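You operate a simulated robot arm through the tools that you are given. There is no shell and no other tool. Be economical: measure what you need, move in short steps, check, and stop when the job is done.

You run a simulated two-armed robot. Do the job below in one go: nothing can be reset, and whatever is moved stays where it is left.

Task
Tighten both bolts of leg three and shut its lock.
Fine: use the yellow hex key and stand it back; the other leg's bolts stay tight. Set down upright: yellow hex key.

Only the result counts: the job must be done as asked and must still hold three seconds after the hand-in. Knocking over, shifting, dropping, spilling or breaking anything else fails it.

Robot
Two 7-joint arms with two-finger parallel grippers on one trunk, on a base that drives. Base frame: it is fixed to the floor where the robot stands at the start and does not move with it; the origin is under the middle of the robot, x ahead of it, y to its left, z up. Units: m, rad, N and s.
The left shoulder is at the start at [0.05, 0.165, 1.105], the right one opposite. With the tool pointing down near the work surface each hand reaches from about 0.24 to 0.7 m from the robot's upright axis, wherever it stands, measured 20 degrees to its own side. Places, roughly: lower bolt of leg two [-0.1, -0.9, 0.7]; tripod leg three [-0.3, -1, 0.5]; upper bolt of leg two [-0.1, -1, 0.7]. Payload 3.91 kg a hand.
Tool frame (each hand has its own): the origin (TCP) lies between the finger pads and is the grasp point; the fingertips stand 0.03 m ahead of it; z points along the fingers, y is the line along which they close. Largest opening 0.11 m; finger width 0.02, thickness 0.01; the body of the gripper, 0.048 by 0.112 m, starts 0.055 m behind the TCP.
Orientation is that of the tool frame in the base frame, as a unit quaternion [w, x, y, z]. With the fingers straight down and closing along the base's y, the tool's x points along the base's -x, its y along +y and its z along -z.

Tools
- The arms move only by the tool send_rows. It takes "left_moves", "right_moves" or both (then of equal length, played together; a hand with none holds still); each is a list of rows, each a list of 7 numbers: the shift along the tool's x, y, z in m, then the turn, a rotation vector about the tool's x, y, z in rad, then the finger opening in m, from 0 to 0.11. In form: [[tx, ty, tz, wx, wy, wz, fingers], ...]. A call has 1 to 20 rows; each row is the pose to reach, as a shift and turn from the pose commanded when the call began, along the tool's axes at that moment. Rows are played at 5 a second. More than 0.05 m and 0.15 rad between two rows, or a gripper value outside its range, and nothing of the call is played. Where a pose cannot be reached the arm comes as near as it can. A force on the tool above 90 N (or 10 N above the force at the start of the call, whichever is more), or a blocked arm, ends the call early, and 0.2 s more pass. The fingers move at their own pace (about 0.045 m/s each) and stop on an object; they squeeze with about 43 N. The grip force told is the motor's: it shows also when the fingers shut on nothing. Time passes only in rows, and 0.2 s behind the last, so rows that repeat a pose let the fingers close. It gives the time, the measured TCP pose, the force on the tool (base axes), the opening and the grip force at its end, in the units of the frame above (readings bear some noise), with the torque about the TCP (base axes, N m) and any sound that the robot's microphone picked up, and new pictures: "pictures" is both (left out), scene, wrist or none (wrist: the cameras of the hands that moved).
- Cameras (640 x 400 px; columns grow to the right, rows downward): "scene" is now at [0.12, -0.0011, 1.2967]; the picture's right is [-0.01, -1.00, 0.00], its down [-0.36, 0.00, -0.93] and it looks along [0.93, -0.01, -0.36] (base axes); focal length 264 px, centre (320, 200). "left" rides on the left gripper at [0.072, -0.017, -0.103] in its tool frame; the picture's right is [0.23, 0.97, 0.00], its down [-0.76, 0.18, -0.62] and it looks along [-0.61, 0.14, 0.78] (tool axes); focal length 222 px, centre (320, 200). "right" rides on the right gripper at [0.073, 0.017, -0.103] in its tool frame; the picture's right is [-0.23, 0.97, 0.00], its down [-0.76, -0.18, -0.62] and it looks along [-0.61, -0.14, 0.78] (tool axes); focal length 222 px, centre (320, 200). There is no depth. A picture from a camera that has moved, and an enlarged one, comes with that camera's place and axes in the base frame and with its lens.
- lift_body(by): slides the trunk up (or, below 0, down) by that many m; the arms and the scene camera ride with it, the base frame stays. It gives what a move gives, with no picture.
- steer(legs): drives the robot by 1 to 6 legs, each [ahead, left, turn to the left] in m, m and rad, along the robot's own axes; the way and the turn of a leg run together, so that a leg with both is an arc; at most 1.5 m and 3.142 rad a leg. The arms and the cameras ride along, it lands a little off, and it stops where it bumps. It gives what a move gives, and a new picture of the scene camera.
- pan_tilt(pan, tilt): turns the head with the scene camera to pan (to the left, within 1.396 rad either way) and tilt (down, from -0.506 to 1.204), counted from straight ahead of the robot. It gives what a move gives, and a new picture of the scene camera.
- zoom(camera, box): a new picture of the part [left, top, right, bottom] of that camera's present view, enlarged. No time passes.
- finish_job(): hands the job in; it is judged then, once.

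Work in short steps. Places have to be worked out from the pictures, the camera data and where the tool is seen: move nearer, look again, correct. Check each grasp and each placing, and mend what went wrong. You have 120 turns and 260 pictures in all, those below and enlarged ones among them. Open the grippers and draw the arms clear of the work before you hand the job in, unless the task says otherwise; then end with one line.

The tools are called after "Emit:" by a JSON object that holds its "op" and its "data". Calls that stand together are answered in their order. send_rows: Moves the arms, as the interface text tells. Its arguments: {"type":"object","properties":{"left_moves":{"type":"array","items":{"type":"array","items":{"type":"number"}}},"right_moves":{"type":"array","items":{"type":"array","items":{"type":"number"}}},"pictures":{"type":"string","enum":["both","scene","wrist","none"]}},"required":[]} The other tools are called the same way: lift_body (by) slides the trunk up or down; steer (legs) drives the base; pan_tilt (pan, tilt) turns the head that bears the scene camera; zoom (camera, box) takes an enlarged picture of a part of a camera's view; finish_job () hands the job in.

At the start:

```text
time_s: 0.0
left_ee_pos: [0.3742, 0.1851, 1.1352]
left_tool_rot: [-0.001, -0.001, 1.0, 0.0]
left_force: [0.1, 0.0, -0.4]
left_moment: [0.04, 0.03, 0.0]
left_grip_width: 0.1096
left_grip_force: 0.0
right_ee_pos: [0.365, -0.1998, 1.1978]
right_tool_rot: [0.0, 0.0, 1.0, 0.0]
right_force: [-0.2, -0.2, -0.4]
right_moment: [-0.01, 0.02, 0.03]
right_grip_width: 0.11
right_grip_force: 0.0
trunk travel left (down, up): [-0.325, 0.178]
robot x, y, heading: [-0.0042, -0.0018, -0.0]
head pan, tilt: [-0.007, 0.368]
```

scene: 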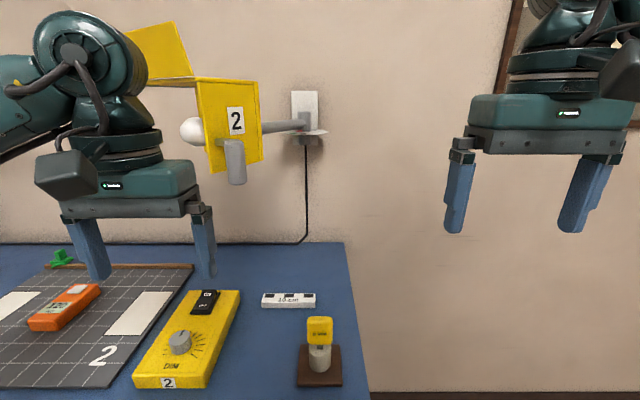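
right: 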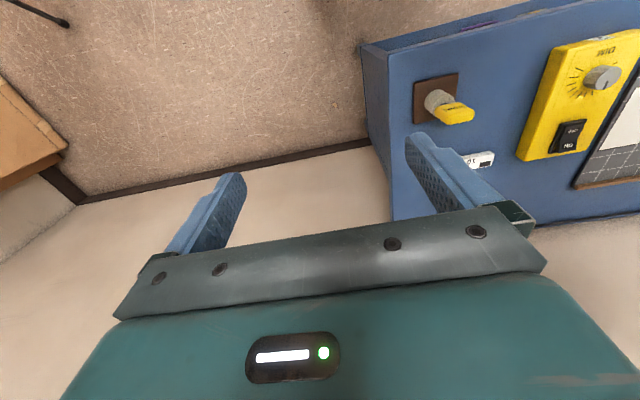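
left: 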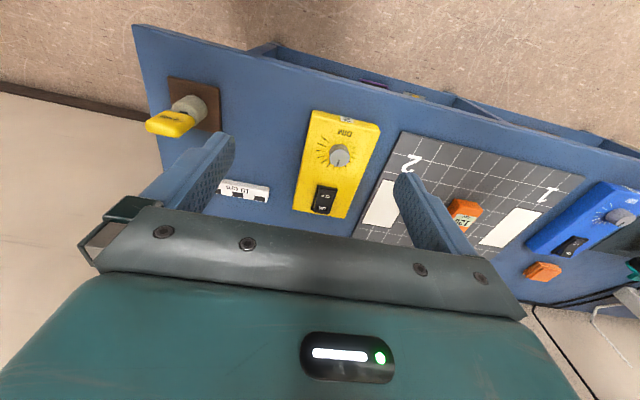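

The yellow key seems to stand in a brown holder at the near right of the table. I look at it enlarged and turn the head right toward the tripod.

Emit:
{"op": "zoom", "data": {"camera": "scene", "box": [240, 270, 400, 400]}}

Emit:
{"op": "pan_tilt", "data": {"pan": -1.39, "tilt": 0.6}}

```text
3.08 times, centred on (320, 335) of scene
camera zoom: at [0.12, -0.0011, 1.2967], right [-0.01, -1.0, 0.0], down [-0.36, 0.0, -0.93], along [0.93, -0.01, -0.36], focal length 814 px, centre (320, -215)
```

zoom: 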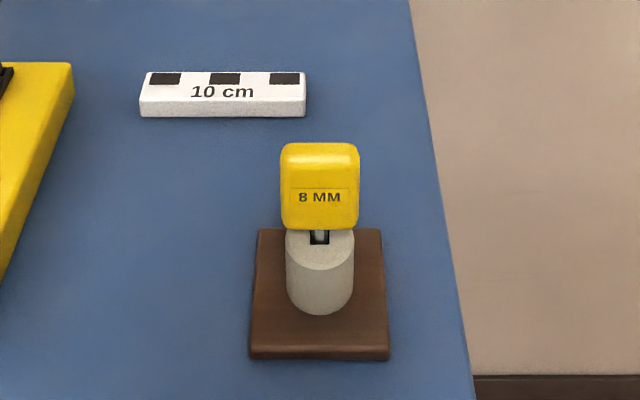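

```text
time_s: 1.5
left_ee_pos: [0.3743, 0.1846, 1.1351]
left_tool_rot: [0.0, 0.0, 1.0, 0.001]
left_force: [-0.3, 0.6, 0.5]
left_moment: [0.0, -0.01, -0.02]
left_grip_width: 0.1097
left_grip_force: 0.1
right_ee_pos: [0.3657, -0.1992, 1.1979]
right_tool_rot: [0.0, 0.0, 1.0, 0.0]
right_force: [0.0, -0.6, 0.3]
right_moment: [0.0, 0.0, 0.0]
right_grip_width: 0.11
right_grip_force: 0.0
trunk travel left (down, up): [-0.325, 0.178]
robot x, y, heading: [0.0033, -0.0024, -0.003]
head pan, tilt: [-1.389, 0.6]
camera scene: at [0.043, -0.0873, 1.2755], right [-0.98, -0.18, 0.0], down [-0.1, 0.56, -0.83], along [0.15, -0.81, -0.56], focal length 264 px, centre (320, 200)
```

scene: 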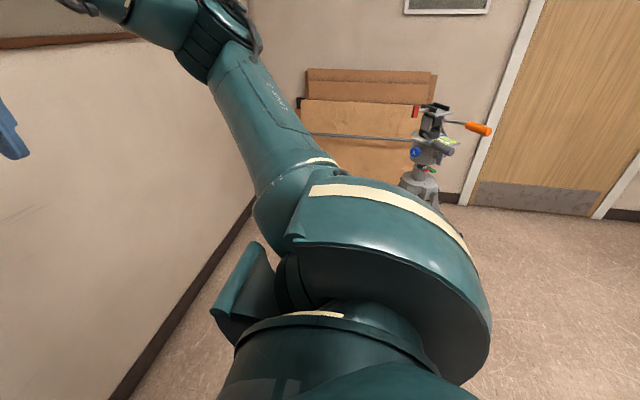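

The key stands upright in a socket at about (0.42, 0, 0.96). Before choosing a grasp I look at the tripod: back off a little and turn right.

Emit:
{"op": "steer", "data": {"legs": [[-0.2, 0, 0], [0, 0, -1.5]]}}

Emit:
{"op": "pan_tilt", "data": {"pan": 0, "tilt": 0.7}}

```text
time_s: 6.7
left_ee_pos: [0.018, -0.3543, 1.136]
left_tool_rot: [0.0, 0.675, 0.738, 0.0]
left_force: [-0.7, -0.2, -1.0]
left_moment: [0.0, 0.02, 0.01]
left_grip_width: 0.1099
left_grip_force: 0.1
right_ee_pos: [-0.3663, -0.3812, 1.1988]
right_tool_rot: [0.0, 0.675, 0.738, 0.0]
right_force: [-0.2, -0.3, -0.1]
right_moment: [0.0, 0.01, -0.01]
right_grip_width: 0.11
right_grip_force: 0.1
trunk travel left (down, up): [-0.325, 0.178]
robot x, y, heading: [-0.2067, -0.0012, -1.482]
head pan, tilt: [-1.389, 0.6]
camera scene: at [-0.2851, -0.0531, 1.2755], right [-0.27, 0.96, 0.0], down [0.54, 0.15, -0.83], along [-0.8, -0.22, -0.56], focal length 264 px, centre (320, 200)
```

scene: 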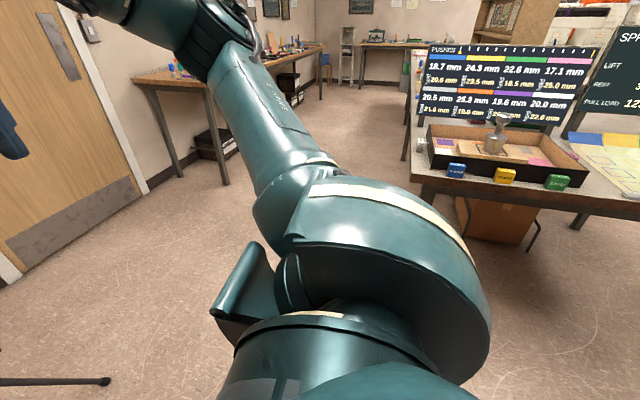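

```text
time_s: 8.3
left_ee_pos: [0.0168, -0.3549, 1.1348]
left_tool_rot: [0.001, 0.675, 0.738, 0.0]
left_force: [0.0, 0.6, 0.4]
left_moment: [-0.02, 0.01, 0.0]
left_grip_width: 0.11
left_grip_force: 0.0
right_ee_pos: [-0.3677, -0.3819, 1.1972]
right_tool_rot: [0.0, 0.675, 0.738, 0.0]
right_force: [-0.4, -0.3, -0.2]
right_moment: [0.01, 0.01, -0.01]
right_grip_width: 0.1102
right_grip_force: 0.0
trunk travel left (down, up): [-0.325, 0.178]
robot x, y, heading: [-0.1995, 0.0003, -1.481]
head pan, tilt: [0.0, 0.7]
camera scene: at [-0.1923, -0.114, 1.2669], right [-1.0, -0.09, 0.0], down [-0.06, 0.64, -0.77], along [0.07, -0.76, -0.64], focal length 264 px, centre (320, 200)
```

scene: 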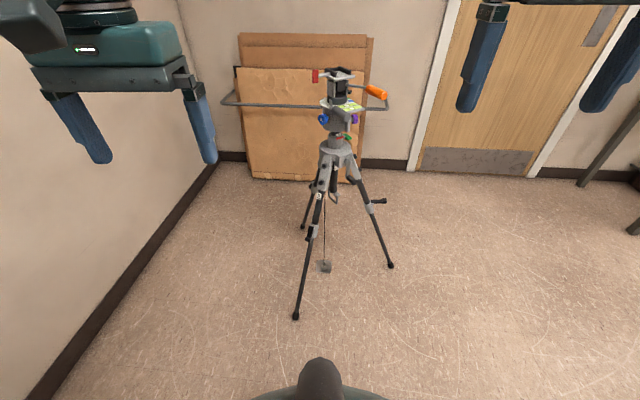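

The tripod is visible from head to feet. I enlarge it.

Emit:
{"op": "zoom", "data": {"camera": "scene", "box": [290, 60, 410, 135]}}

Emit:
{"op": "zoom", "data": {"camera": "scene", "box": [280, 130, 400, 205]}}

Emit:
{"op": "zoom", "data": {"camera": "scene", "box": [280, 190, 400, 265]}}

```text
5.33 times, centred on (350, 98) of scene
camera zoom: at [-0.1923, -0.114, 1.2669], right [-1.0, -0.09, 0.0], down [-0.06, 0.64, -0.77], along [0.07, -0.76, -0.64], focal length 1410 px, centre (160, 747)
```

zoom: 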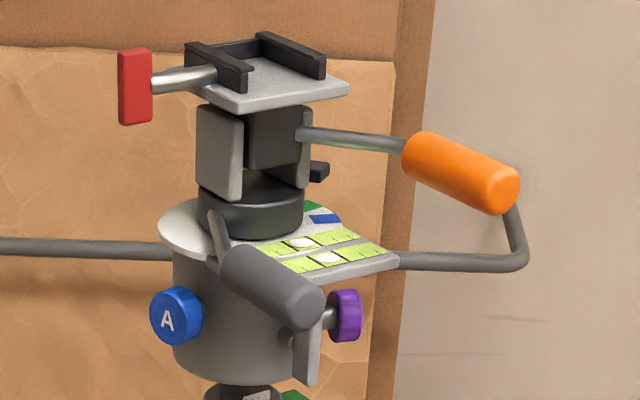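

```text
5.33 times, centred on (340, 168) of scene
camera zoom: at [-0.1923, -0.114, 1.2669], right [-1.0, -0.09, 0.0], down [-0.06, 0.64, -0.77], along [0.07, -0.76, -0.64], focal length 1410 px, centre (213, 373)
```

zoom: 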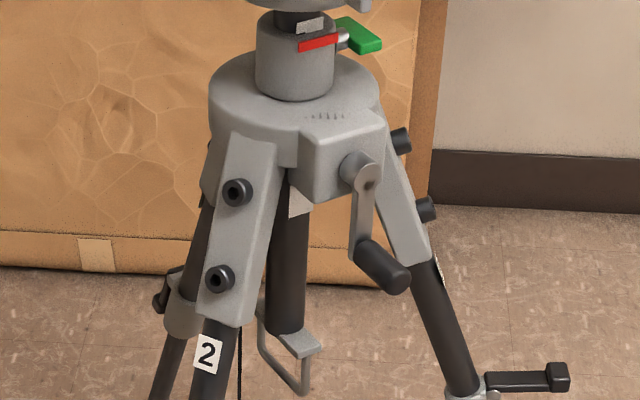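

```text
5.33 times, centred on (340, 228) of scene
camera zoom: at [-0.1923, -0.114, 1.2669], right [-1.0, -0.09, 0.0], down [-0.06, 0.64, -0.77], along [0.07, -0.76, -0.64], focal length 1410 px, centre (213, 53)
```

zoom: 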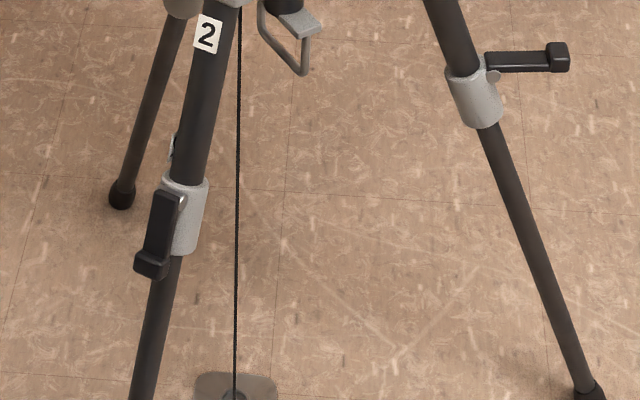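

Leg three points toward -x with its lock lever sticking out (open) and its bolts facing -x, tilted up ~22°. I return to the table to fetch the key with the right hand, standing a little left.

Emit:
{"op": "steer", "data": {"legs": [[0, 0, 1.481], [0.2, 0.13, 0]]}}

Emit:
{"op": "pan_tilt", "data": {"pan": -0.3, "tilt": 0.9}}

```text
time_s: 13.6
left_ee_pos: [0.3791, 0.299, 1.1357]
left_tool_rot: [0.0, 0.011, 1.0, 0.0]
left_force: [0.2, 0.1, -0.4]
left_moment: [-0.01, 0.0, 0.01]
left_grip_width: 0.1101
left_grip_force: 0.1
right_ee_pos: [0.3631, -0.0844, 1.1975]
right_tool_rot: [0.0, 0.011, 1.0, 0.0]
right_force: [-0.5, 0.5, 0.6]
right_moment: [-0.01, 0.05, -0.02]
right_grip_width: 0.1099
right_grip_force: 0.1
trunk travel left (down, up): [-0.325, 0.178]
robot x, y, heading: [0.0055, 0.1203, -0.024]
head pan, tilt: [0.0, 0.7]
camera scene: at [0.1144, 0.1202, 1.2668], right [-0.02, -1.0, 0.0], down [-0.64, 0.01, -0.76], along [0.76, -0.02, -0.64], focal length 264 px, centre (320, 200)
```

scene: 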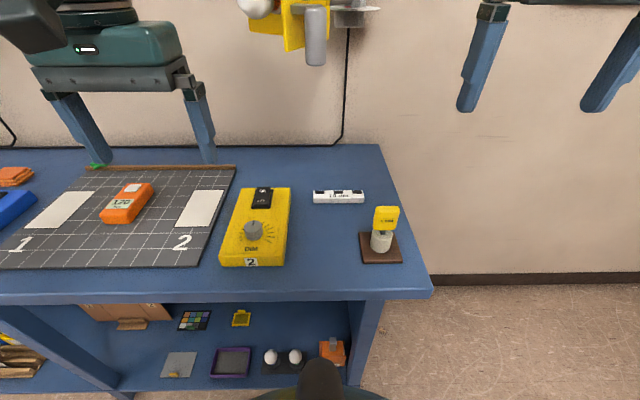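

```text
time_s: 14.4
left_ee_pos: [0.3801, 0.2978, 1.1355]
left_tool_rot: [0.0, 0.011, 1.0, -0.001]
left_force: [0.2, -0.4, -0.1]
left_moment: [0.03, 0.03, -0.01]
left_grip_width: 0.1099
left_grip_force: 0.1
right_ee_pos: [0.3637, -0.0846, 1.198]
right_tool_rot: [0.0, 0.012, 1.0, 0.0]
right_force: [-0.7, -0.9, -0.2]
right_moment: [0.0, -0.01, 0.02]
right_grip_width: 0.1098
right_grip_force: 0.0
trunk travel left (down, up): [-0.325, 0.178]
robot x, y, heading: [0.0025, 0.1245, -0.023]
head pan, tilt: [-0.3, 0.901]
camera scene: at [0.1006, 0.0979, 1.2507], right [-0.32, -0.95, 0.0], down [-0.74, 0.25, -0.62], along [0.59, -0.2, -0.78], focal length 264 px, centre (320, 200)
```

scene: 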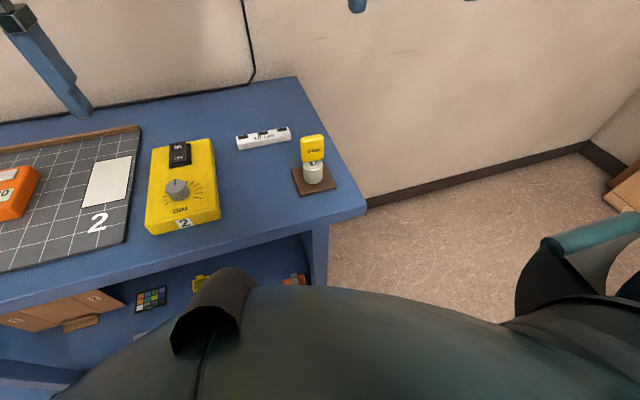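

Both views put the key at about (0.428, -0.002), handle z≈0.94–0.99. I move the right hand over it to z≈1.06 and look with the wrist camera.

Emit:
{"op": "send_rows", "data": {"right_moves": [[-0.02, 0.03, 0.02, 0, 0, 0, 0.11], [-0.04, 0.055, 0.05, 0, 0, 0, 0.11], [-0.064, 0.083, 0.08, 0, 0, 0, 0.11], [-0.064, 0.083, 0.11, 0, 0, 0, 0.11], [-0.064, 0.083, 0.12, 0, 0, 0, 0.11]]}}

```text
time_s: 15.6
left_ee_pos: [0.38, 0.3, 1.1353]
left_tool_rot: [0.0, 0.011, 1.0, -0.001]
left_force: [-0.1, 0.1, 0.5]
left_moment: [0.01, 0.03, 0.02]
left_grip_width: 0.1099
left_grip_force: 0.1
right_ee_pos: [0.4302, -0.0033, 1.0774]
right_tool_rot: [0.001, 0.012, 1.0, 0.0]
right_force: [-0.6, -0.8, 0.6]
right_moment: [-0.02, -0.04, 0.0]
right_grip_width: 0.1098
right_grip_force: 0.0
trunk travel left (down, up): [-0.325, 0.178]
robot x, y, heading: [0.0012, 0.1229, -0.021]
head pan, tilt: [-0.3, 0.901]
camera scene: at [0.1006, 0.0979, 1.2507], right [-0.32, -0.95, 0.0], down [-0.74, 0.25, -0.62], along [0.59, -0.2, -0.78], focal length 264 px, centre (320, 200)
camera right: at [0.3577, 0.0151, 1.18], right [0.25, 0.97, 0.0], down [0.76, -0.2, 0.62], along [0.6, -0.16, -0.78], focal length 222 px, centre (320, 200)
```

scene: 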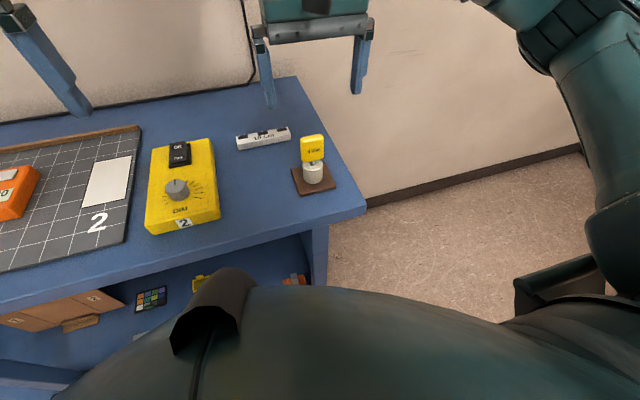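
right: 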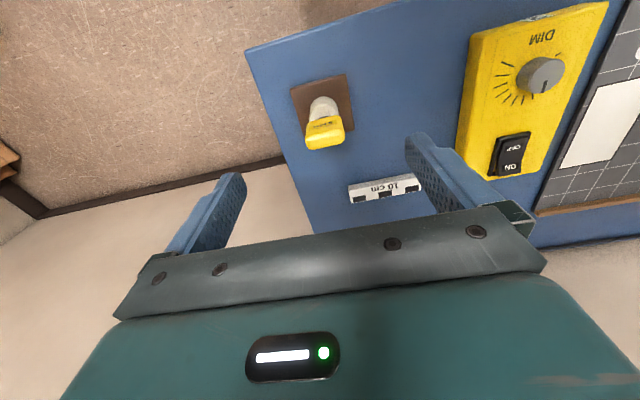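

Check the handle's orientation enlarged from the wrist camera.

Emit:
{"op": "zoom", "data": {"camera": "right", "box": [270, 60, 380, 170]}}

Emit:
{"op": "zoom", "data": {"camera": "scene", "box": [270, 120, 360, 210]}}

```text
3.64 times, centred on (325, 115) of right
camera zoom: at [0.3577, 0.0151, 1.18], right [0.25, 0.97, 0.0], down [0.76, -0.2, 0.62], along [0.6, -0.16, -0.78], focal length 808 px, centre (302, 509)
```

zoom: 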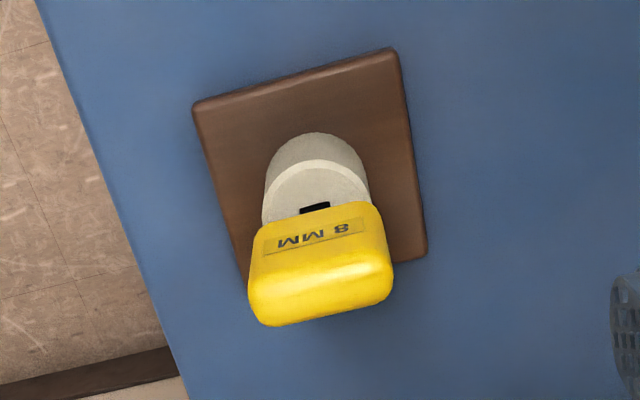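

```text
4.44 times, centred on (315, 165) of scene
camera zoom: at [0.1006, 0.0979, 1.2507], right [-0.32, -0.95, 0.0], down [-0.74, 0.25, -0.62], along [0.59, -0.2, -0.78], focal length 1175 px, centre (342, 356)
```

zoom: 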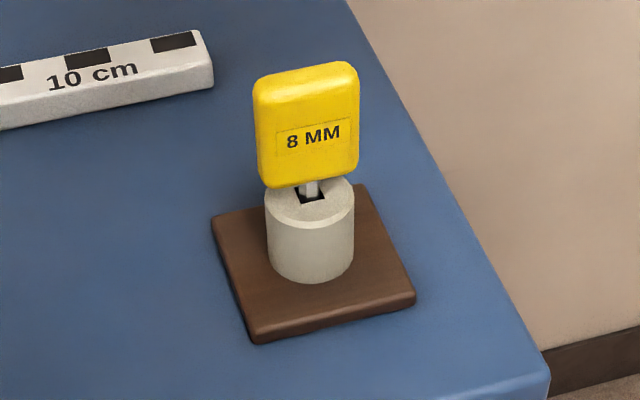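

The handle is about 37 mm wide in y and 20 mm thick, aligned with the axes. I descend to TCP z≈0.972 and close.

Emit:
{"op": "send_rows", "data": {"right_moves": [[-0.001, 0.001, 0.04, 0, 0, 0, 0.08], [-0.001, 0.001, 0.075, 0, 0, 0, 0.07], [-0.001, 0.001, 0.105, 0, 0, 0, 0.07], [-0.001, 0.001, 0.105, 0, 0, 0, 0.07]]}}

```text
time_s: 16.6
left_ee_pos: [0.3803, 0.2995, 1.1356]
left_tool_rot: [0.0, 0.011, 1.0, 0.0]
left_force: [-0.3, 0.0, 0.6]
left_moment: [-0.01, 0.03, -0.01]
left_grip_width: 0.1103
left_grip_force: 0.0
right_ee_pos: [0.4317, -0.0032, 0.9713]
right_tool_rot: [0.0, 0.011, 1.0, 0.0]
right_force: [0.3, 0.1, 1.0]
right_moment: [0.01, -0.02, -0.03]
right_grip_width: 0.0699
right_grip_force: 0.0
trunk travel left (down, up): [-0.325, 0.178]
robot x, y, heading: [-0.0003, 0.1249, -0.018]
head pan, tilt: [-0.3, 0.901]
camera scene: at [0.1005, 0.0979, 1.2507], right [-0.32, -0.95, 0.0], down [-0.74, 0.25, -0.62], along [0.59, -0.2, -0.78], focal length 264 px, centre (320, 200)
camera right: at [0.3596, 0.0161, 1.0746], right [0.25, 0.97, 0.0], down [0.76, -0.2, 0.62], along [0.6, -0.15, -0.78], focal length 222 px, centre (320, 200)
```

scene: 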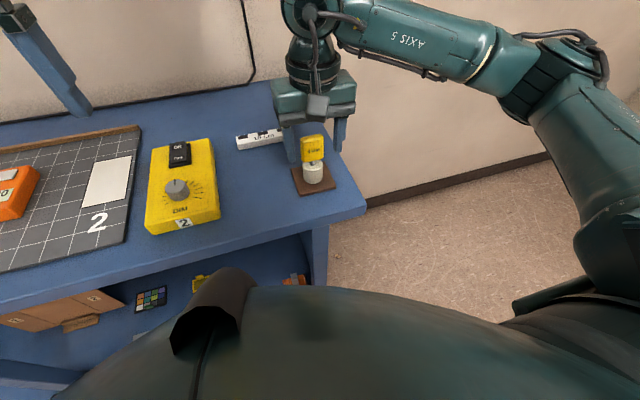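
right: 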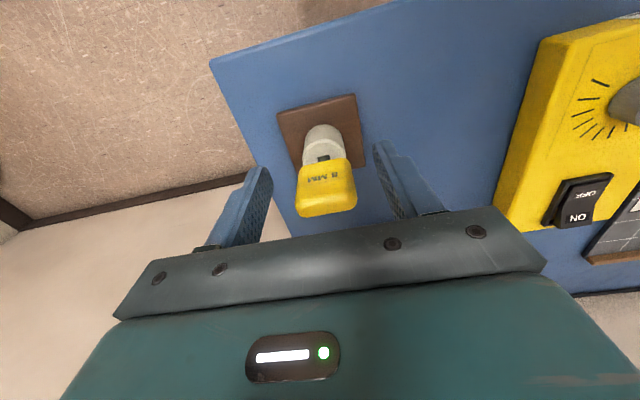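

Handle sits about 3 mm toward +y from the finger centre; I correct and close.

Emit:
{"op": "send_rows", "data": {"right_moves": [[0, 0.003, 0, 0, 0, 0, 0.05], [0, 0.003, 0, 0, 0, 0, 0.0], [0, 0.003, 0, 0, 0, 0, 0.0], [0, 0.003, 0, 0, 0, 0, 0.0], [0, 0.003, 0, 0, 0, 0, 0.0]]}}

Emit:
{"op": "zoom", "data": {"camera": "scene", "box": [260, 70, 380, 210]}}

```text
time_s: 17.8
left_ee_pos: [0.3783, 0.2995, 1.1353]
left_tool_rot: [0.0, 0.011, 1.0, 0.0]
left_force: [0.0, 0.4, -0.3]
left_moment: [-0.01, -0.01, 0.01]
left_grip_width: 0.1102
left_grip_force: 0.1
right_ee_pos: [0.4317, -0.0003, 0.9724]
right_tool_rot: [0.0, 0.011, 1.0, 0.0]
right_force: [-0.4, 0.2, -0.4]
right_moment: [-0.02, -0.02, 0.01]
right_grip_width: 0.0
right_grip_force: 34.5
trunk travel left (down, up): [-0.325, 0.178]
robot x, y, heading: [0.0046, 0.122, -0.019]
head pan, tilt: [-0.3, 0.901]
camera scene: at [0.1005, 0.0978, 1.2507], right [-0.32, -0.95, 0.0], down [-0.74, 0.25, -0.62], along [0.59, -0.2, -0.78], focal length 264 px, centre (320, 200)
camera right: at [0.3594, 0.019, 1.0754], right [0.25, 0.97, 0.0], down [0.76, -0.2, 0.62], along [0.6, -0.16, -0.78], focal length 222 px, centre (320, 200)
```

scene: 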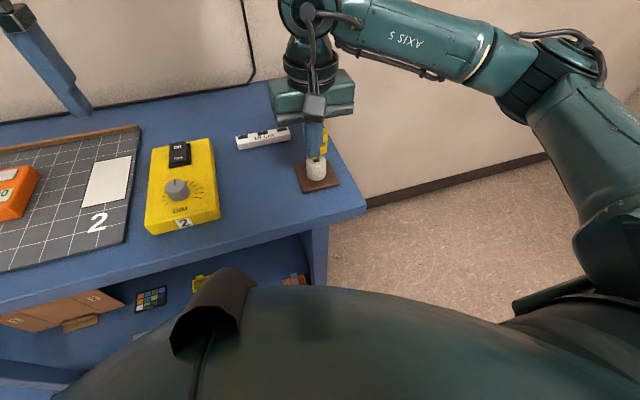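
right: 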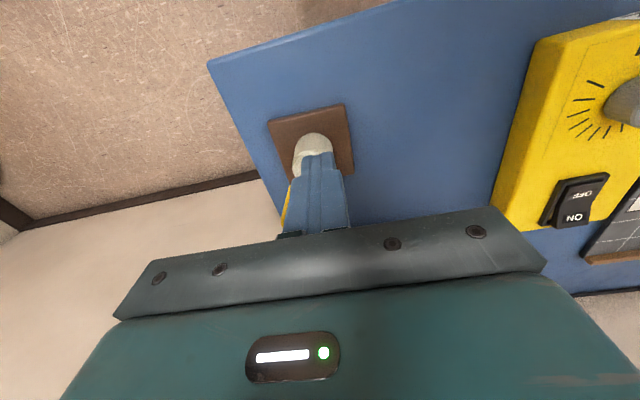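

```text
2.86 times, centred on (320, 140) of scene
camera zoom: at [0.1005, 0.0978, 1.2507], right [-0.32, -0.95, 0.0], down [-0.74, 0.25, -0.62], along [0.59, -0.2, -0.78], focal length 756 px, centre (320, 371)
```

zoom: 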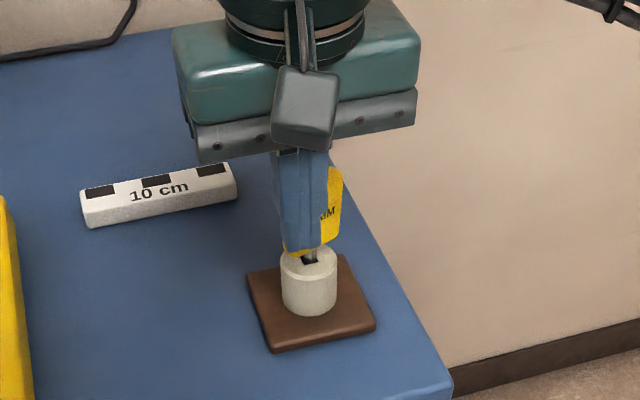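

The fingers shut on nothing; the handle is further in +x than I judged, and the stand may have been nudged. I open and look again.

Emit:
{"op": "send_rows", "data": {"right_moves": [[0, 0, 0, 0, 0, 0, 0.05], [0, 0, 0, 0, 0, 0, 0.1], [0, 0, 0, 0, 0, 0, 0.1], [0, 0, -0.04, 0, 0, 0, 0.1], [0, 0, -0.08, 0, 0, 0, 0.1]]}}

Emit:
{"op": "zoom", "data": {"camera": "scene", "box": [270, 120, 360, 210]}}

Emit:
{"op": "zoom", "data": {"camera": "right", "box": [260, 60, 400, 200]}}

```text
time_s: 19.0
left_ee_pos: [0.3793, 0.299, 1.1358]
left_tool_rot: [-0.001, 0.012, 1.0, 0.0]
left_force: [0.3, 0.1, 0.3]
left_moment: [-0.01, 0.02, -0.01]
left_grip_width: 0.1097
left_grip_force: 0.1
right_ee_pos: [0.4331, 0.0018, 1.0507]
right_tool_rot: [0.0, 0.011, 1.0, 0.0]
right_force: [0.1, -0.5, -0.7]
right_moment: [-0.02, 0.0, 0.01]
right_grip_width: 0.1002
right_grip_force: 0.0
trunk travel left (down, up): [-0.325, 0.178]
robot x, y, heading: [0.0052, 0.1224, -0.021]
head pan, tilt: [-0.3, 0.901]
camera scene: at [0.1004, 0.098, 1.2507], right [-0.32, -0.95, 0.0], down [-0.74, 0.25, -0.62], along [0.59, -0.2, -0.78], focal length 264 px, centre (320, 200)
camera right: at [0.3616, 0.0199, 1.1539], right [0.25, 0.97, 0.0], down [0.76, -0.2, 0.62], along [0.6, -0.16, -0.78], focal length 222 px, centre (320, 200)
```

scene: 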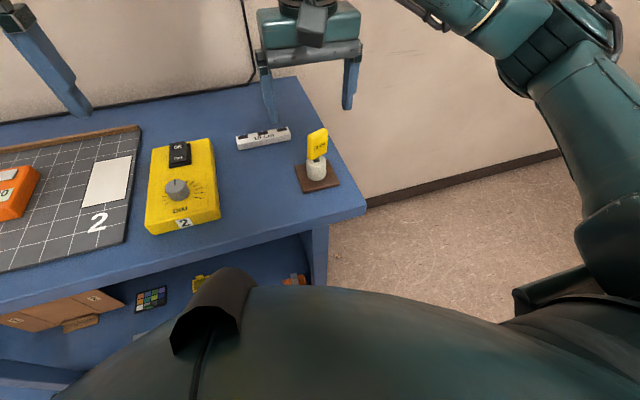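
right: 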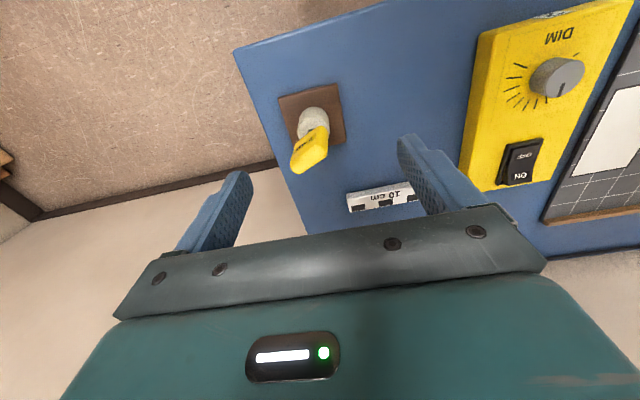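

```text
4.44 times, centred on (315, 165) of scene
camera zoom: at [0.1004, 0.098, 1.2507], right [-0.32, -0.95, 0.0], down [-0.74, 0.25, -0.62], along [0.59, -0.2, -0.78], focal length 1175 px, centre (342, 356)
```

zoom: 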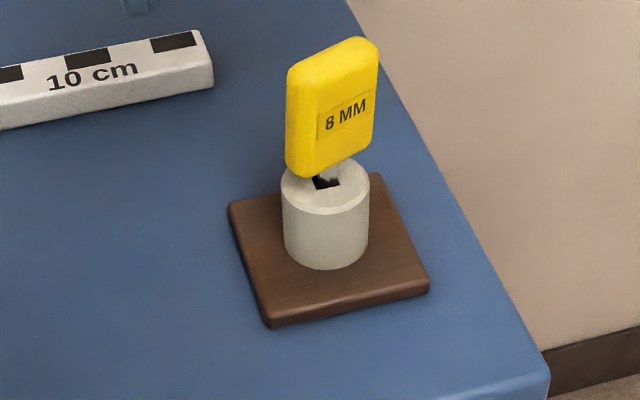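

```text
2.86 times, centred on (330, 130) of right
camera zoom: at [0.3616, 0.0199, 1.1539], right [0.25, 0.97, 0.0], down [0.76, -0.2, 0.62], along [0.6, -0.16, -0.78], focal length 635 px, centre (291, 400)
```

zoom: 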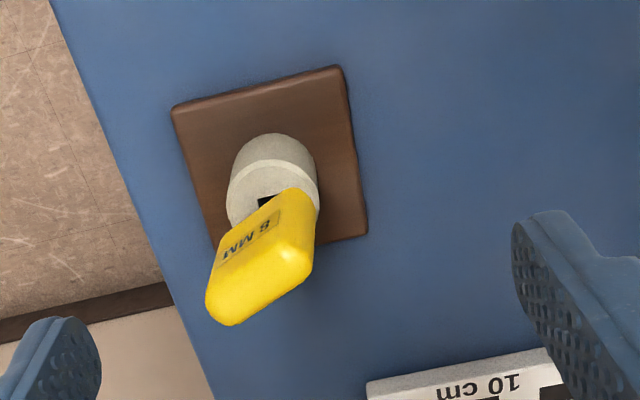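

The stand got nudged ~1 cm and the key turned ~17°. Triangulating from the two cameras puts the handle centre at about (0.458, -0.017, 0.94); I go above it with the hand turned to match and look.

Emit:
{"op": "send_rows", "data": {"right_moves": [[-0.013, -0.009, 0, 0, 0, -0.12, 0.08], [-0.026, -0.017, 0.0, 0, 0, -0.24, 0.08], [-0.026, -0.017, 0.03, 0, 0, -0.31, 0.08], [-0.026, -0.017, 0.04, 0, 0, -0.31, 0.08], [-0.026, -0.017, 0.04, 0, 0, -0.31, 0.08]]}}

Emit:
{"op": "zoom", "data": {"camera": "scene", "box": [250, 60, 390, 200]}}

Emit:
{"op": "zoom", "data": {"camera": "right", "box": [220, 60, 420, 260]}}

```text
time_s: 20.2
left_ee_pos: [0.3783, 0.2983, 1.1358]
left_tool_rot: [0.0, 0.012, 1.0, 0.001]
left_force: [0.0, 0.3, 0.8]
left_moment: [-0.01, -0.02, 0.02]
left_grip_width: 0.1099
left_grip_force: 0.0
right_ee_pos: [0.4563, -0.0152, 1.012]
right_tool_rot: [0.001, -0.143, 0.99, 0.0]
right_force: [-0.1, 0.5, -0.7]
right_moment: [-0.03, -0.02, 0.02]
right_grip_width: 0.0801
right_grip_force: 0.2
trunk travel left (down, up): [-0.325, 0.178]
robot x, y, heading: [0.0003, 0.1242, -0.024]
head pan, tilt: [-0.3, 0.901]
camera scene: at [0.1005, 0.0978, 1.2507], right [-0.32, -0.95, 0.0], down [-0.74, 0.25, -0.62], along [0.59, -0.2, -0.78], focal length 264 px, centre (320, 200)
camera right: at [0.3825, -0.0204, 1.1147], right [-0.06, 1.0, 0.0], down [0.78, 0.05, 0.62], along [0.62, 0.04, -0.78], focal length 222 px, centre (320, 200)
```

scene: 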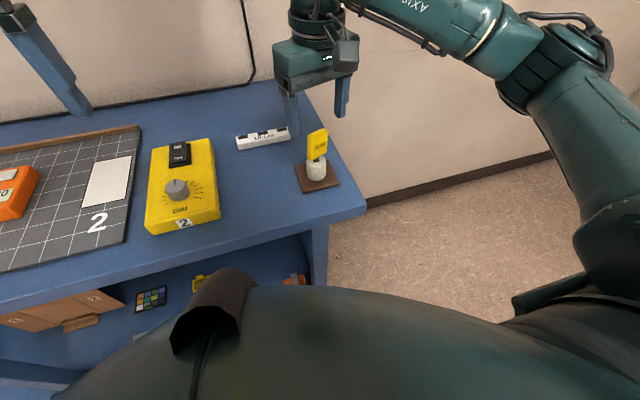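
right: 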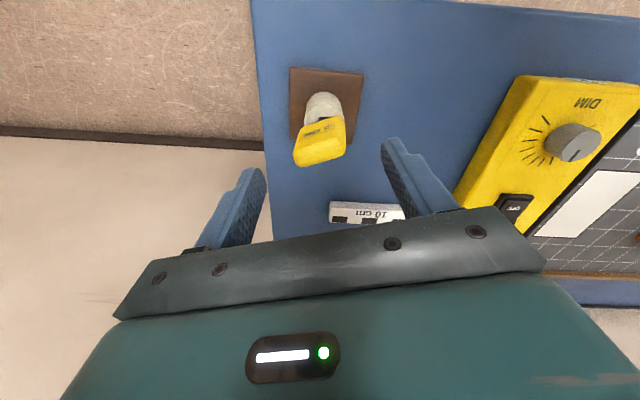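

```text
2.86 times, centred on (320, 130) of scene
camera zoom: at [0.1005, 0.0978, 1.2507], right [-0.32, -0.95, 0.0], down [-0.74, 0.25, -0.62], along [0.59, -0.2, -0.78], focal length 756 px, centre (320, 400)
```

zoom: 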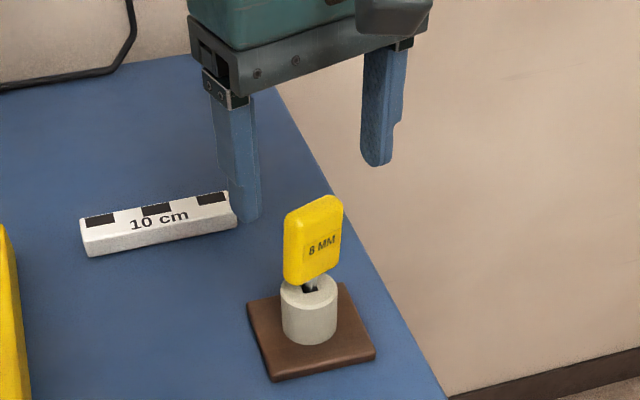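

```text
2.00 times, centred on (320, 160) of right
camera zoom: at [0.3825, -0.0204, 1.1147], right [-0.06, 1.0, 0.0], down [0.78, 0.05, 0.62], along [0.62, 0.04, -0.78], focal length 444 px, centre (320, 280)
```

zoom: 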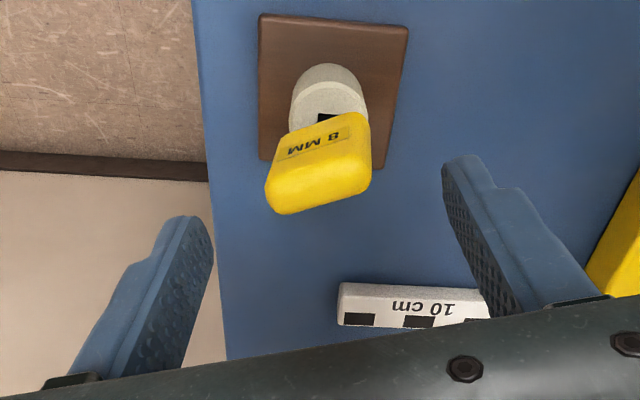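

Centred well; a bit more turn (~0.09 rad) and 2–3 mm in +x, then descend to z≈0.947 and close.

Emit:
{"op": "send_rows", "data": {"right_moves": [[-0.003, -0.001, 0.0, 0, 0, -0.09, 0.08], [-0.003, -0.001, 0.04, 0, 0, -0.09, 0.075], [-0.003, -0.001, 0.064, 0, 0, -0.09, 0.07], [-0.003, -0.001, 0.064, 0, 0, -0.09, 0.07]]}}

Emit:
{"op": "zoom", "data": {"camera": "scene", "box": [250, 60, 390, 200]}}

Emit:
{"op": "zoom", "data": {"camera": "right", "box": [220, 60, 420, 260]}}

```text
time_s: 21.2
left_ee_pos: [0.3794, 0.2976, 1.1363]
left_tool_rot: [0.0, 0.011, 1.0, 0.0]
left_force: [-0.3, 0.2, 0.0]
left_moment: [0.02, -0.02, -0.01]
left_grip_width: 0.1096
left_grip_force: 0.0
right_ee_pos: [0.4584, -0.0191, 0.9477]
right_tool_rot: [0.001, -0.187, 0.982, 0.0]
right_force: [0.0, 0.6, 0.7]
right_moment: [0.01, 0.04, 0.01]
right_grip_width: 0.0701
right_grip_force: 0.1
trunk travel left (down, up): [-0.325, 0.178]
robot x, y, heading: [-0.0005, 0.1275, -0.023]
head pan, tilt: [-0.3, 0.901]
camera scene: at [0.1005, 0.0979, 1.2507], right [-0.32, -0.95, 0.0], down [-0.74, 0.25, -0.62], along [0.59, -0.2, -0.78], focal length 264 px, centre (320, 200)
camera right: at [0.3859, -0.0289, 1.051], right [-0.15, 0.99, 0.0], down [0.77, 0.11, 0.62], along [0.62, 0.09, -0.78], focal length 222 px, centre (320, 200)
```

scene: 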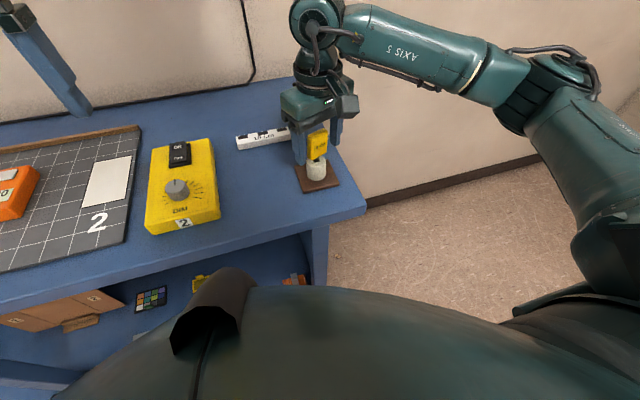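
right: 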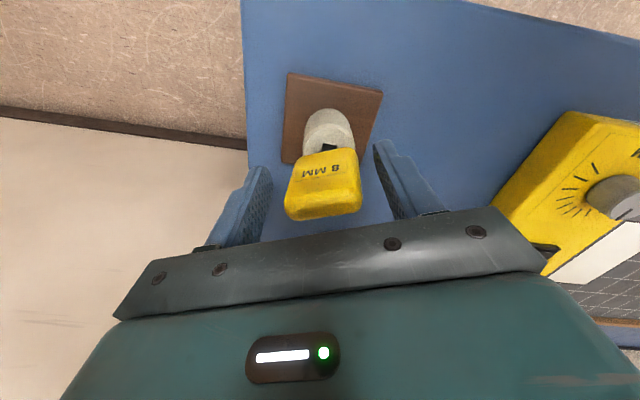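

```text
2.86 times, centred on (320, 130) of scene
camera zoom: at [0.1005, 0.0979, 1.2507], right [-0.32, -0.95, 0.0], down [-0.74, 0.25, -0.62], along [0.59, -0.2, -0.78], focal length 756 px, centre (320, 400)
```

zoom: 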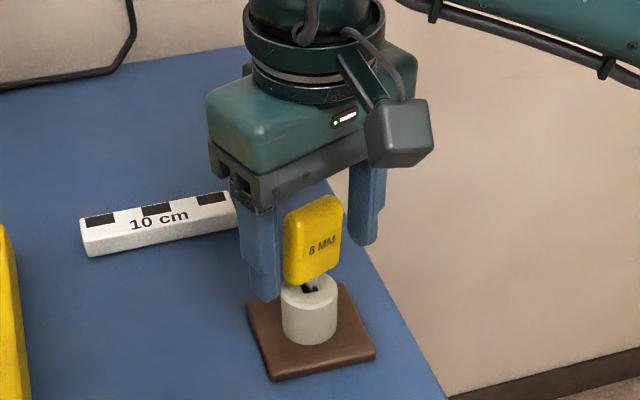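

```text
2.00 times, centred on (320, 160) of right
camera zoom: at [0.3859, -0.0289, 1.051], right [-0.15, 0.99, 0.0], down [0.77, 0.11, 0.62], along [0.62, 0.09, -0.78], focal length 444 px, centre (320, 280)
```

zoom: 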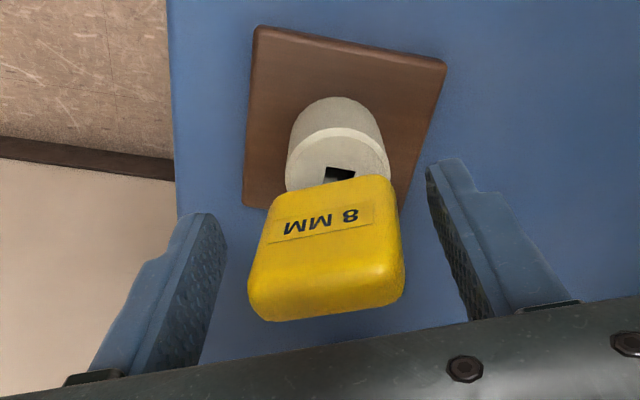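

Handle sits centred between the fingers. Close.

Emit:
{"op": "send_rows", "data": {"right_moves": [[0, 0, 0, 0, 0, 0, 0.045], [0, 0, 0, 0, 0, 0, 0.02], [0, 0, 0, 0, 0, 0, 0.0], [0, 0, 0, 0, 0, 0, 0.0]]}}

Emit:
{"op": "zoom", "data": {"camera": "scene", "box": [250, 60, 390, 200]}}

```text
time_s: 22.2
left_ee_pos: [0.3802, 0.2977, 1.1356]
left_tool_rot: [0.0, 0.01, 1.0, 0.0]
left_force: [-0.9, -0.1, 1.0]
left_moment: [0.01, -0.02, 0.02]
left_grip_width: 0.1098
left_grip_force: 0.1
right_ee_pos: [0.4586, -0.0184, 0.949]
right_tool_rot: [0.0, -0.188, 0.982, 0.0]
right_force: [-0.9, 0.8, 0.3]
right_moment: [0.17, 0.0, 0.0]
right_grip_width: 0.0414
right_grip_force: 42.9
trunk travel left (down, up): [-0.325, 0.178]
robot x, y, heading: [0.0037, 0.1243, -0.025]
head pan, tilt: [-0.3, 0.901]
camera scene: at [0.1005, 0.098, 1.2507], right [-0.32, -0.95, 0.0], down [-0.74, 0.25, -0.62], along [0.59, -0.2, -0.78], focal length 264 px, centre (320, 200)
camera right: at [0.386, -0.0287, 1.0513], right [-0.15, 0.99, 0.0], down [0.77, 0.11, 0.62], along [0.62, 0.09, -0.78], focal length 222 px, centre (320, 200)
```

scene: 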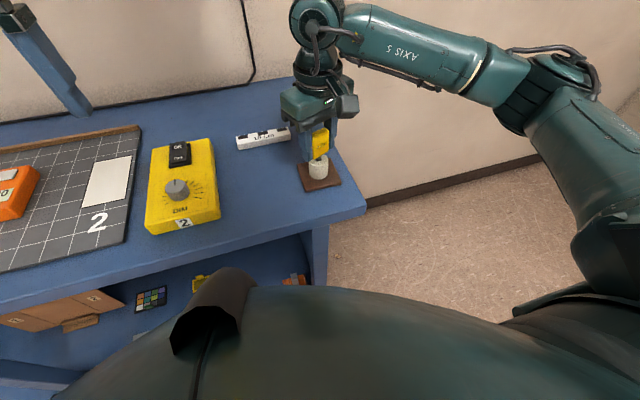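
right: 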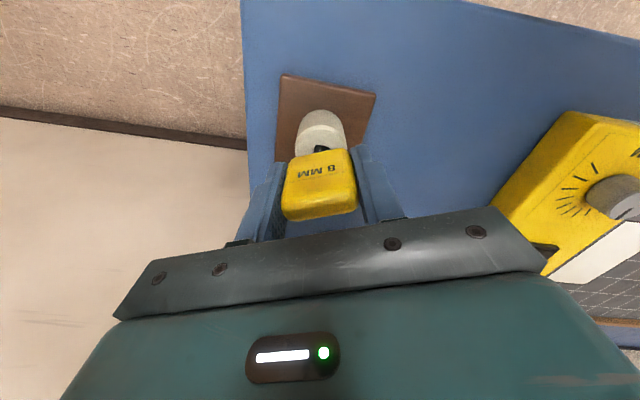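

```text
2.86 times, centred on (320, 130) of scene
camera zoom: at [0.1005, 0.098, 1.2507], right [-0.32, -0.95, 0.0], down [-0.74, 0.25, -0.62], along [0.59, -0.2, -0.78], focal length 756 px, centre (320, 400)
```

zoom: 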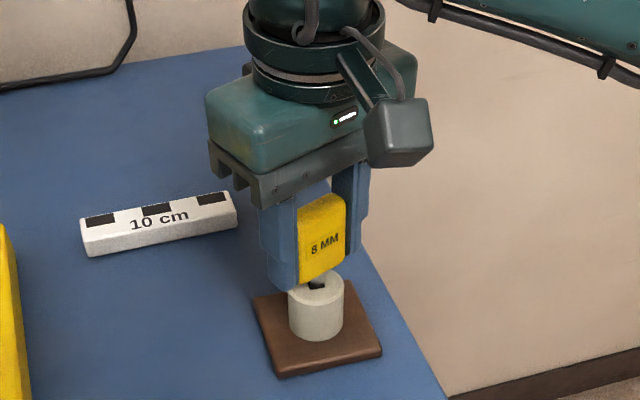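

Gripped (41 mm). The stand was displaced about 1.5 cm in total; while the shaft is in the socket I slide it gently back.

Emit:
{"op": "send_rows", "data": {"right_moves": [[0.0007, 0.004, 0, 0, 0, 0, 0.0], [0.0014, 0.008, 0, 0, 0, 0, 0.0], [0.002, 0.012, 0, 0, 0, 0, 0.0], [0.0027, 0.016, 0, 0, 0, 0, 0.0]], "pictures": "none"}}

Emit:
{"op": "zoom", "data": {"camera": "scene", "box": [270, 120, 360, 210]}}

```text
time_s: 23.2
left_ee_pos: [0.3791, 0.2972, 1.1348]
left_tool_rot: [0.0, 0.011, 1.0, -0.001]
left_force: [0.1, -0.1, 0.0]
left_moment: [0.04, -0.02, -0.03]
left_grip_width: 0.1101
left_grip_force: 0.0
right_ee_pos: [0.4507, -0.0045, 0.9478]
right_tool_rot: [0.001, -0.187, 0.982, 0.0]
right_force: [1.3, -2.7, 2.6]
right_moment: [-0.12, -0.11, 0.01]
right_grip_width: 0.0416
right_grip_force: 42.8
trunk travel left (down, up): [-0.325, 0.178]
robot x, y, heading: [-0.0, 0.1212, -0.018]
head pan, tilt: [-0.3, 0.901]
```

```text
4.44 times, centred on (315, 165) of scene
camera zoom: at [0.1005, 0.0976, 1.2507], right [-0.32, -0.95, 0.0], down [-0.74, 0.25, -0.62], along [0.59, -0.2, -0.78], focal length 1175 px, centre (342, 356)
```

zoom: 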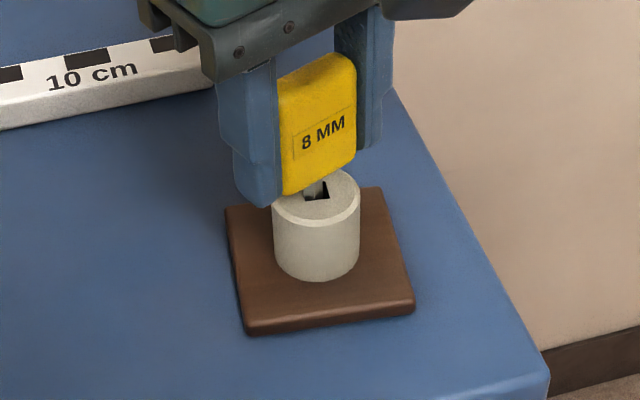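

Stand is back to within ~3 mm of its first place. Now lift the key out and see how it hangs.

Emit:
{"op": "send_rows", "data": {"right_moves": [[0, 0.001, 0, 0, 0, 0, 0.0], [0, 0, -0.03, 0, 0, 0, 0.0], [0, 0, -0.07, 0, 0, 0, 0.0], [0, 0, -0.11, 0, 0, 0, 0.0], [0, 0, -0.15, 0, 0, 0, 0.0]]}}

Emit:
{"op": "zoom", "data": {"camera": "scene", "box": [250, 50, 390, 200]}}

Emit:
{"op": "zoom", "data": {"camera": "right", "box": [220, 60, 420, 260]}}

```text
time_s: 24.4
left_ee_pos: [0.3793, 0.2984, 1.1366]
left_tool_rot: [0.0, 0.011, 1.0, 0.001]
left_force: [0.1, 0.3, 0.5]
left_moment: [0.02, 0.03, 0.02]
left_grip_width: 0.11
left_grip_force: 0.1
right_ee_pos: [0.4505, -0.0022, 1.0981]
right_tool_rot: [0.0, -0.188, 0.982, 0.0]
right_force: [0.0, 0.0, -0.7]
right_moment: [0.04, 0.0, -0.05]
right_grip_width: 0.0413
right_grip_force: 42.9
trunk travel left (down, up): [-0.325, 0.178]
robot x, y, heading: [-0.0021, 0.127, -0.022]
head pan, tilt: [-0.3, 0.901]
camera scene: at [0.1002, 0.098, 1.2507], right [-0.32, -0.95, 0.0], down [-0.74, 0.25, -0.62], along [0.59, -0.2, -0.78], focal length 264 px, centre (320, 200)
camera right: at [0.3771, -0.0141, 1.2018], right [-0.15, 0.99, 0.0], down [0.77, 0.12, 0.62], along [0.62, 0.09, -0.78], focal length 222 px, centre (320, 200)
```

scene: 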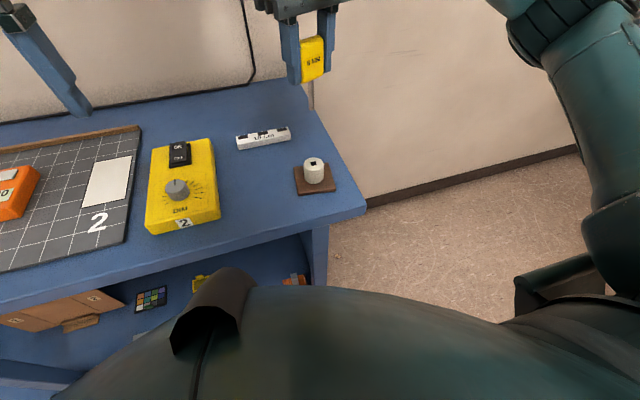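
right: 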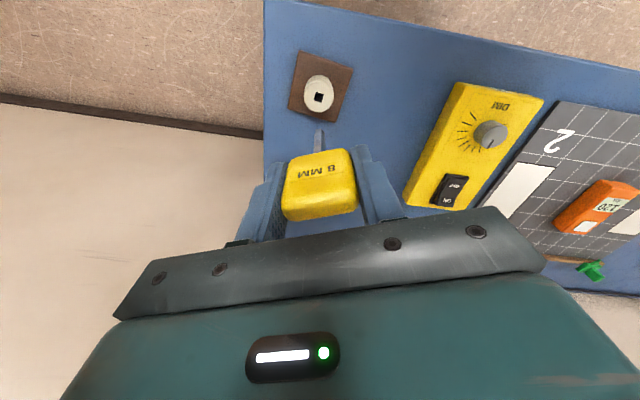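

```text
2.67 times, centred on (320, 125) of scene
camera zoom: at [0.1002, 0.098, 1.2507], right [-0.32, -0.95, 0.0], down [-0.74, 0.25, -0.62], along [0.59, -0.2, -0.78], focal length 705 px, centre (320, 400)
```

zoom: 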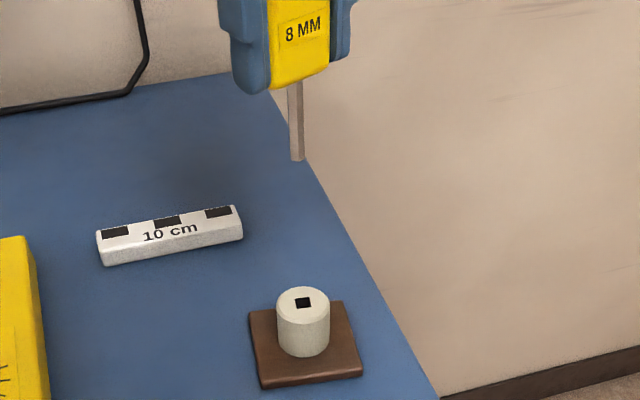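

```text
2.00 times, centred on (320, 160) of right
camera zoom: at [0.3771, -0.0141, 1.2018], right [-0.15, 0.99, 0.0], down [0.77, 0.12, 0.62], along [0.62, 0.09, -0.78], focal length 444 px, centre (320, 280)
```

zoom: 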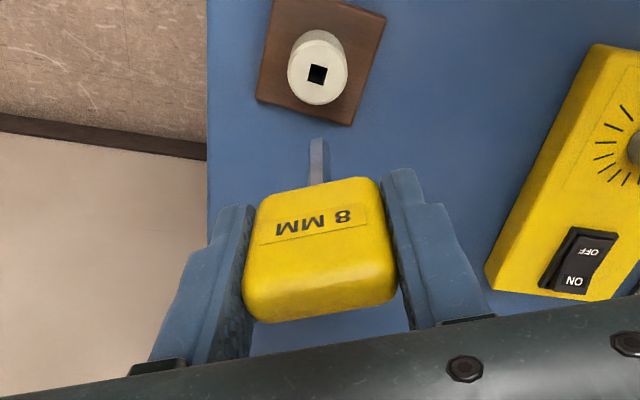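

Key is held straight, tip about 0.083 m ahead of the TCP. Now I drive around to the -x side of the tripod, staying clear of it.

Emit:
{"op": "steer", "data": {"legs": [[-0.4, 0, 0], [-0.5, -0.5, 0], [0, -0.45, 0]]}}

Emit:
{"op": "pan_tilt", "data": {"pan": -0.2, "tilt": 0.75}}

```text
time_s: 32.8
left_ee_pos: [-0.5429, -0.636, 1.1362]
left_tool_rot: [0.001, 0.003, 1.0, 0.0]
left_force: [0.0, -0.3, -0.1]
left_moment: [0.01, 0.01, 0.0]
left_grip_width: 0.11
left_grip_force: 0.0
right_ee_pos: [-0.468, -0.9359, 1.0986]
right_tool_rot: [0.0, -0.195, 0.981, 0.0]
right_force: [1.1, -0.4, -1.4]
right_moment: [0.03, -0.02, -0.01]
right_grip_width: 0.0413
right_grip_force: 43.0
trunk travel left (down, up): [-0.325, 0.178]
robot x, y, heading: [-0.9187, -0.8124, -0.009]
head pan, tilt: [-0.3, 0.901]
camera scene: at [-0.8194, -0.8406, 1.2507], right [-0.3, -0.95, 0.0], down [-0.75, 0.24, -0.62], along [0.59, -0.19, -0.78], focal length 264 px, centre (320, 200)
```

scene: 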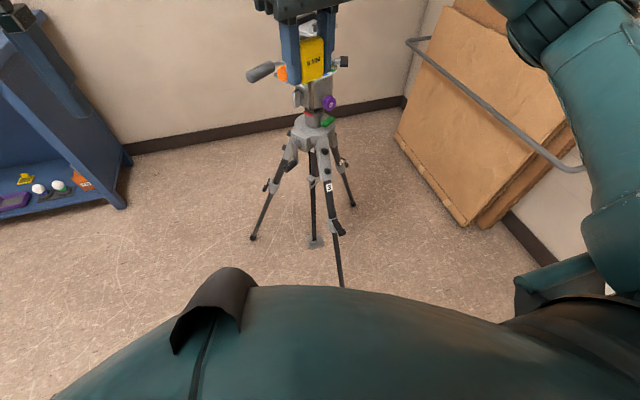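

```text
time_s: 33.5
left_ee_pos: [-0.5439, -0.6354, 1.1361]
left_tool_rot: [0.0, 0.004, 1.0, 0.0]
left_force: [-1.1, -0.8, 1.2]
left_moment: [0.0, 0.01, -0.03]
left_grip_width: 0.1096
left_grip_force: 0.0
right_ee_pos: [-0.4673, -0.9357, 1.0981]
right_tool_rot: [0.0, -0.195, 0.981, -0.001]
right_force: [0.4, -0.3, -0.4]
right_moment: [-0.02, -0.01, -0.02]
right_grip_width: 0.0414
right_grip_force: 42.8
trunk travel left (down, up): [-0.325, 0.178]
robot x, y, heading: [-0.916, -0.8177, -0.008]
head pan, tilt: [-0.201, 0.75]
camera scene: at [-0.8103, -0.8345, 1.2626], right [-0.21, -0.98, 0.0], down [-0.67, 0.14, -0.73], along [0.72, -0.15, -0.68], focal length 264 px, centre (320, 200)
```

scene: 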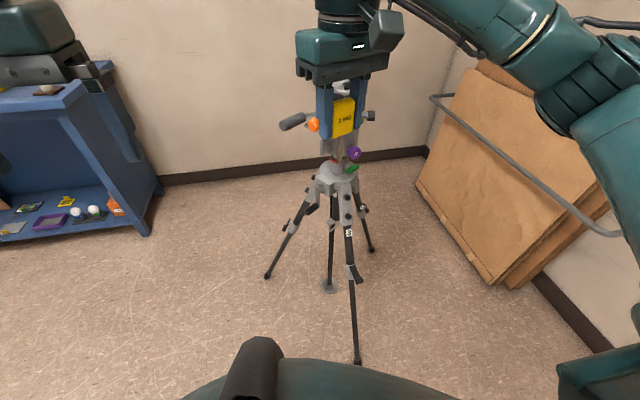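

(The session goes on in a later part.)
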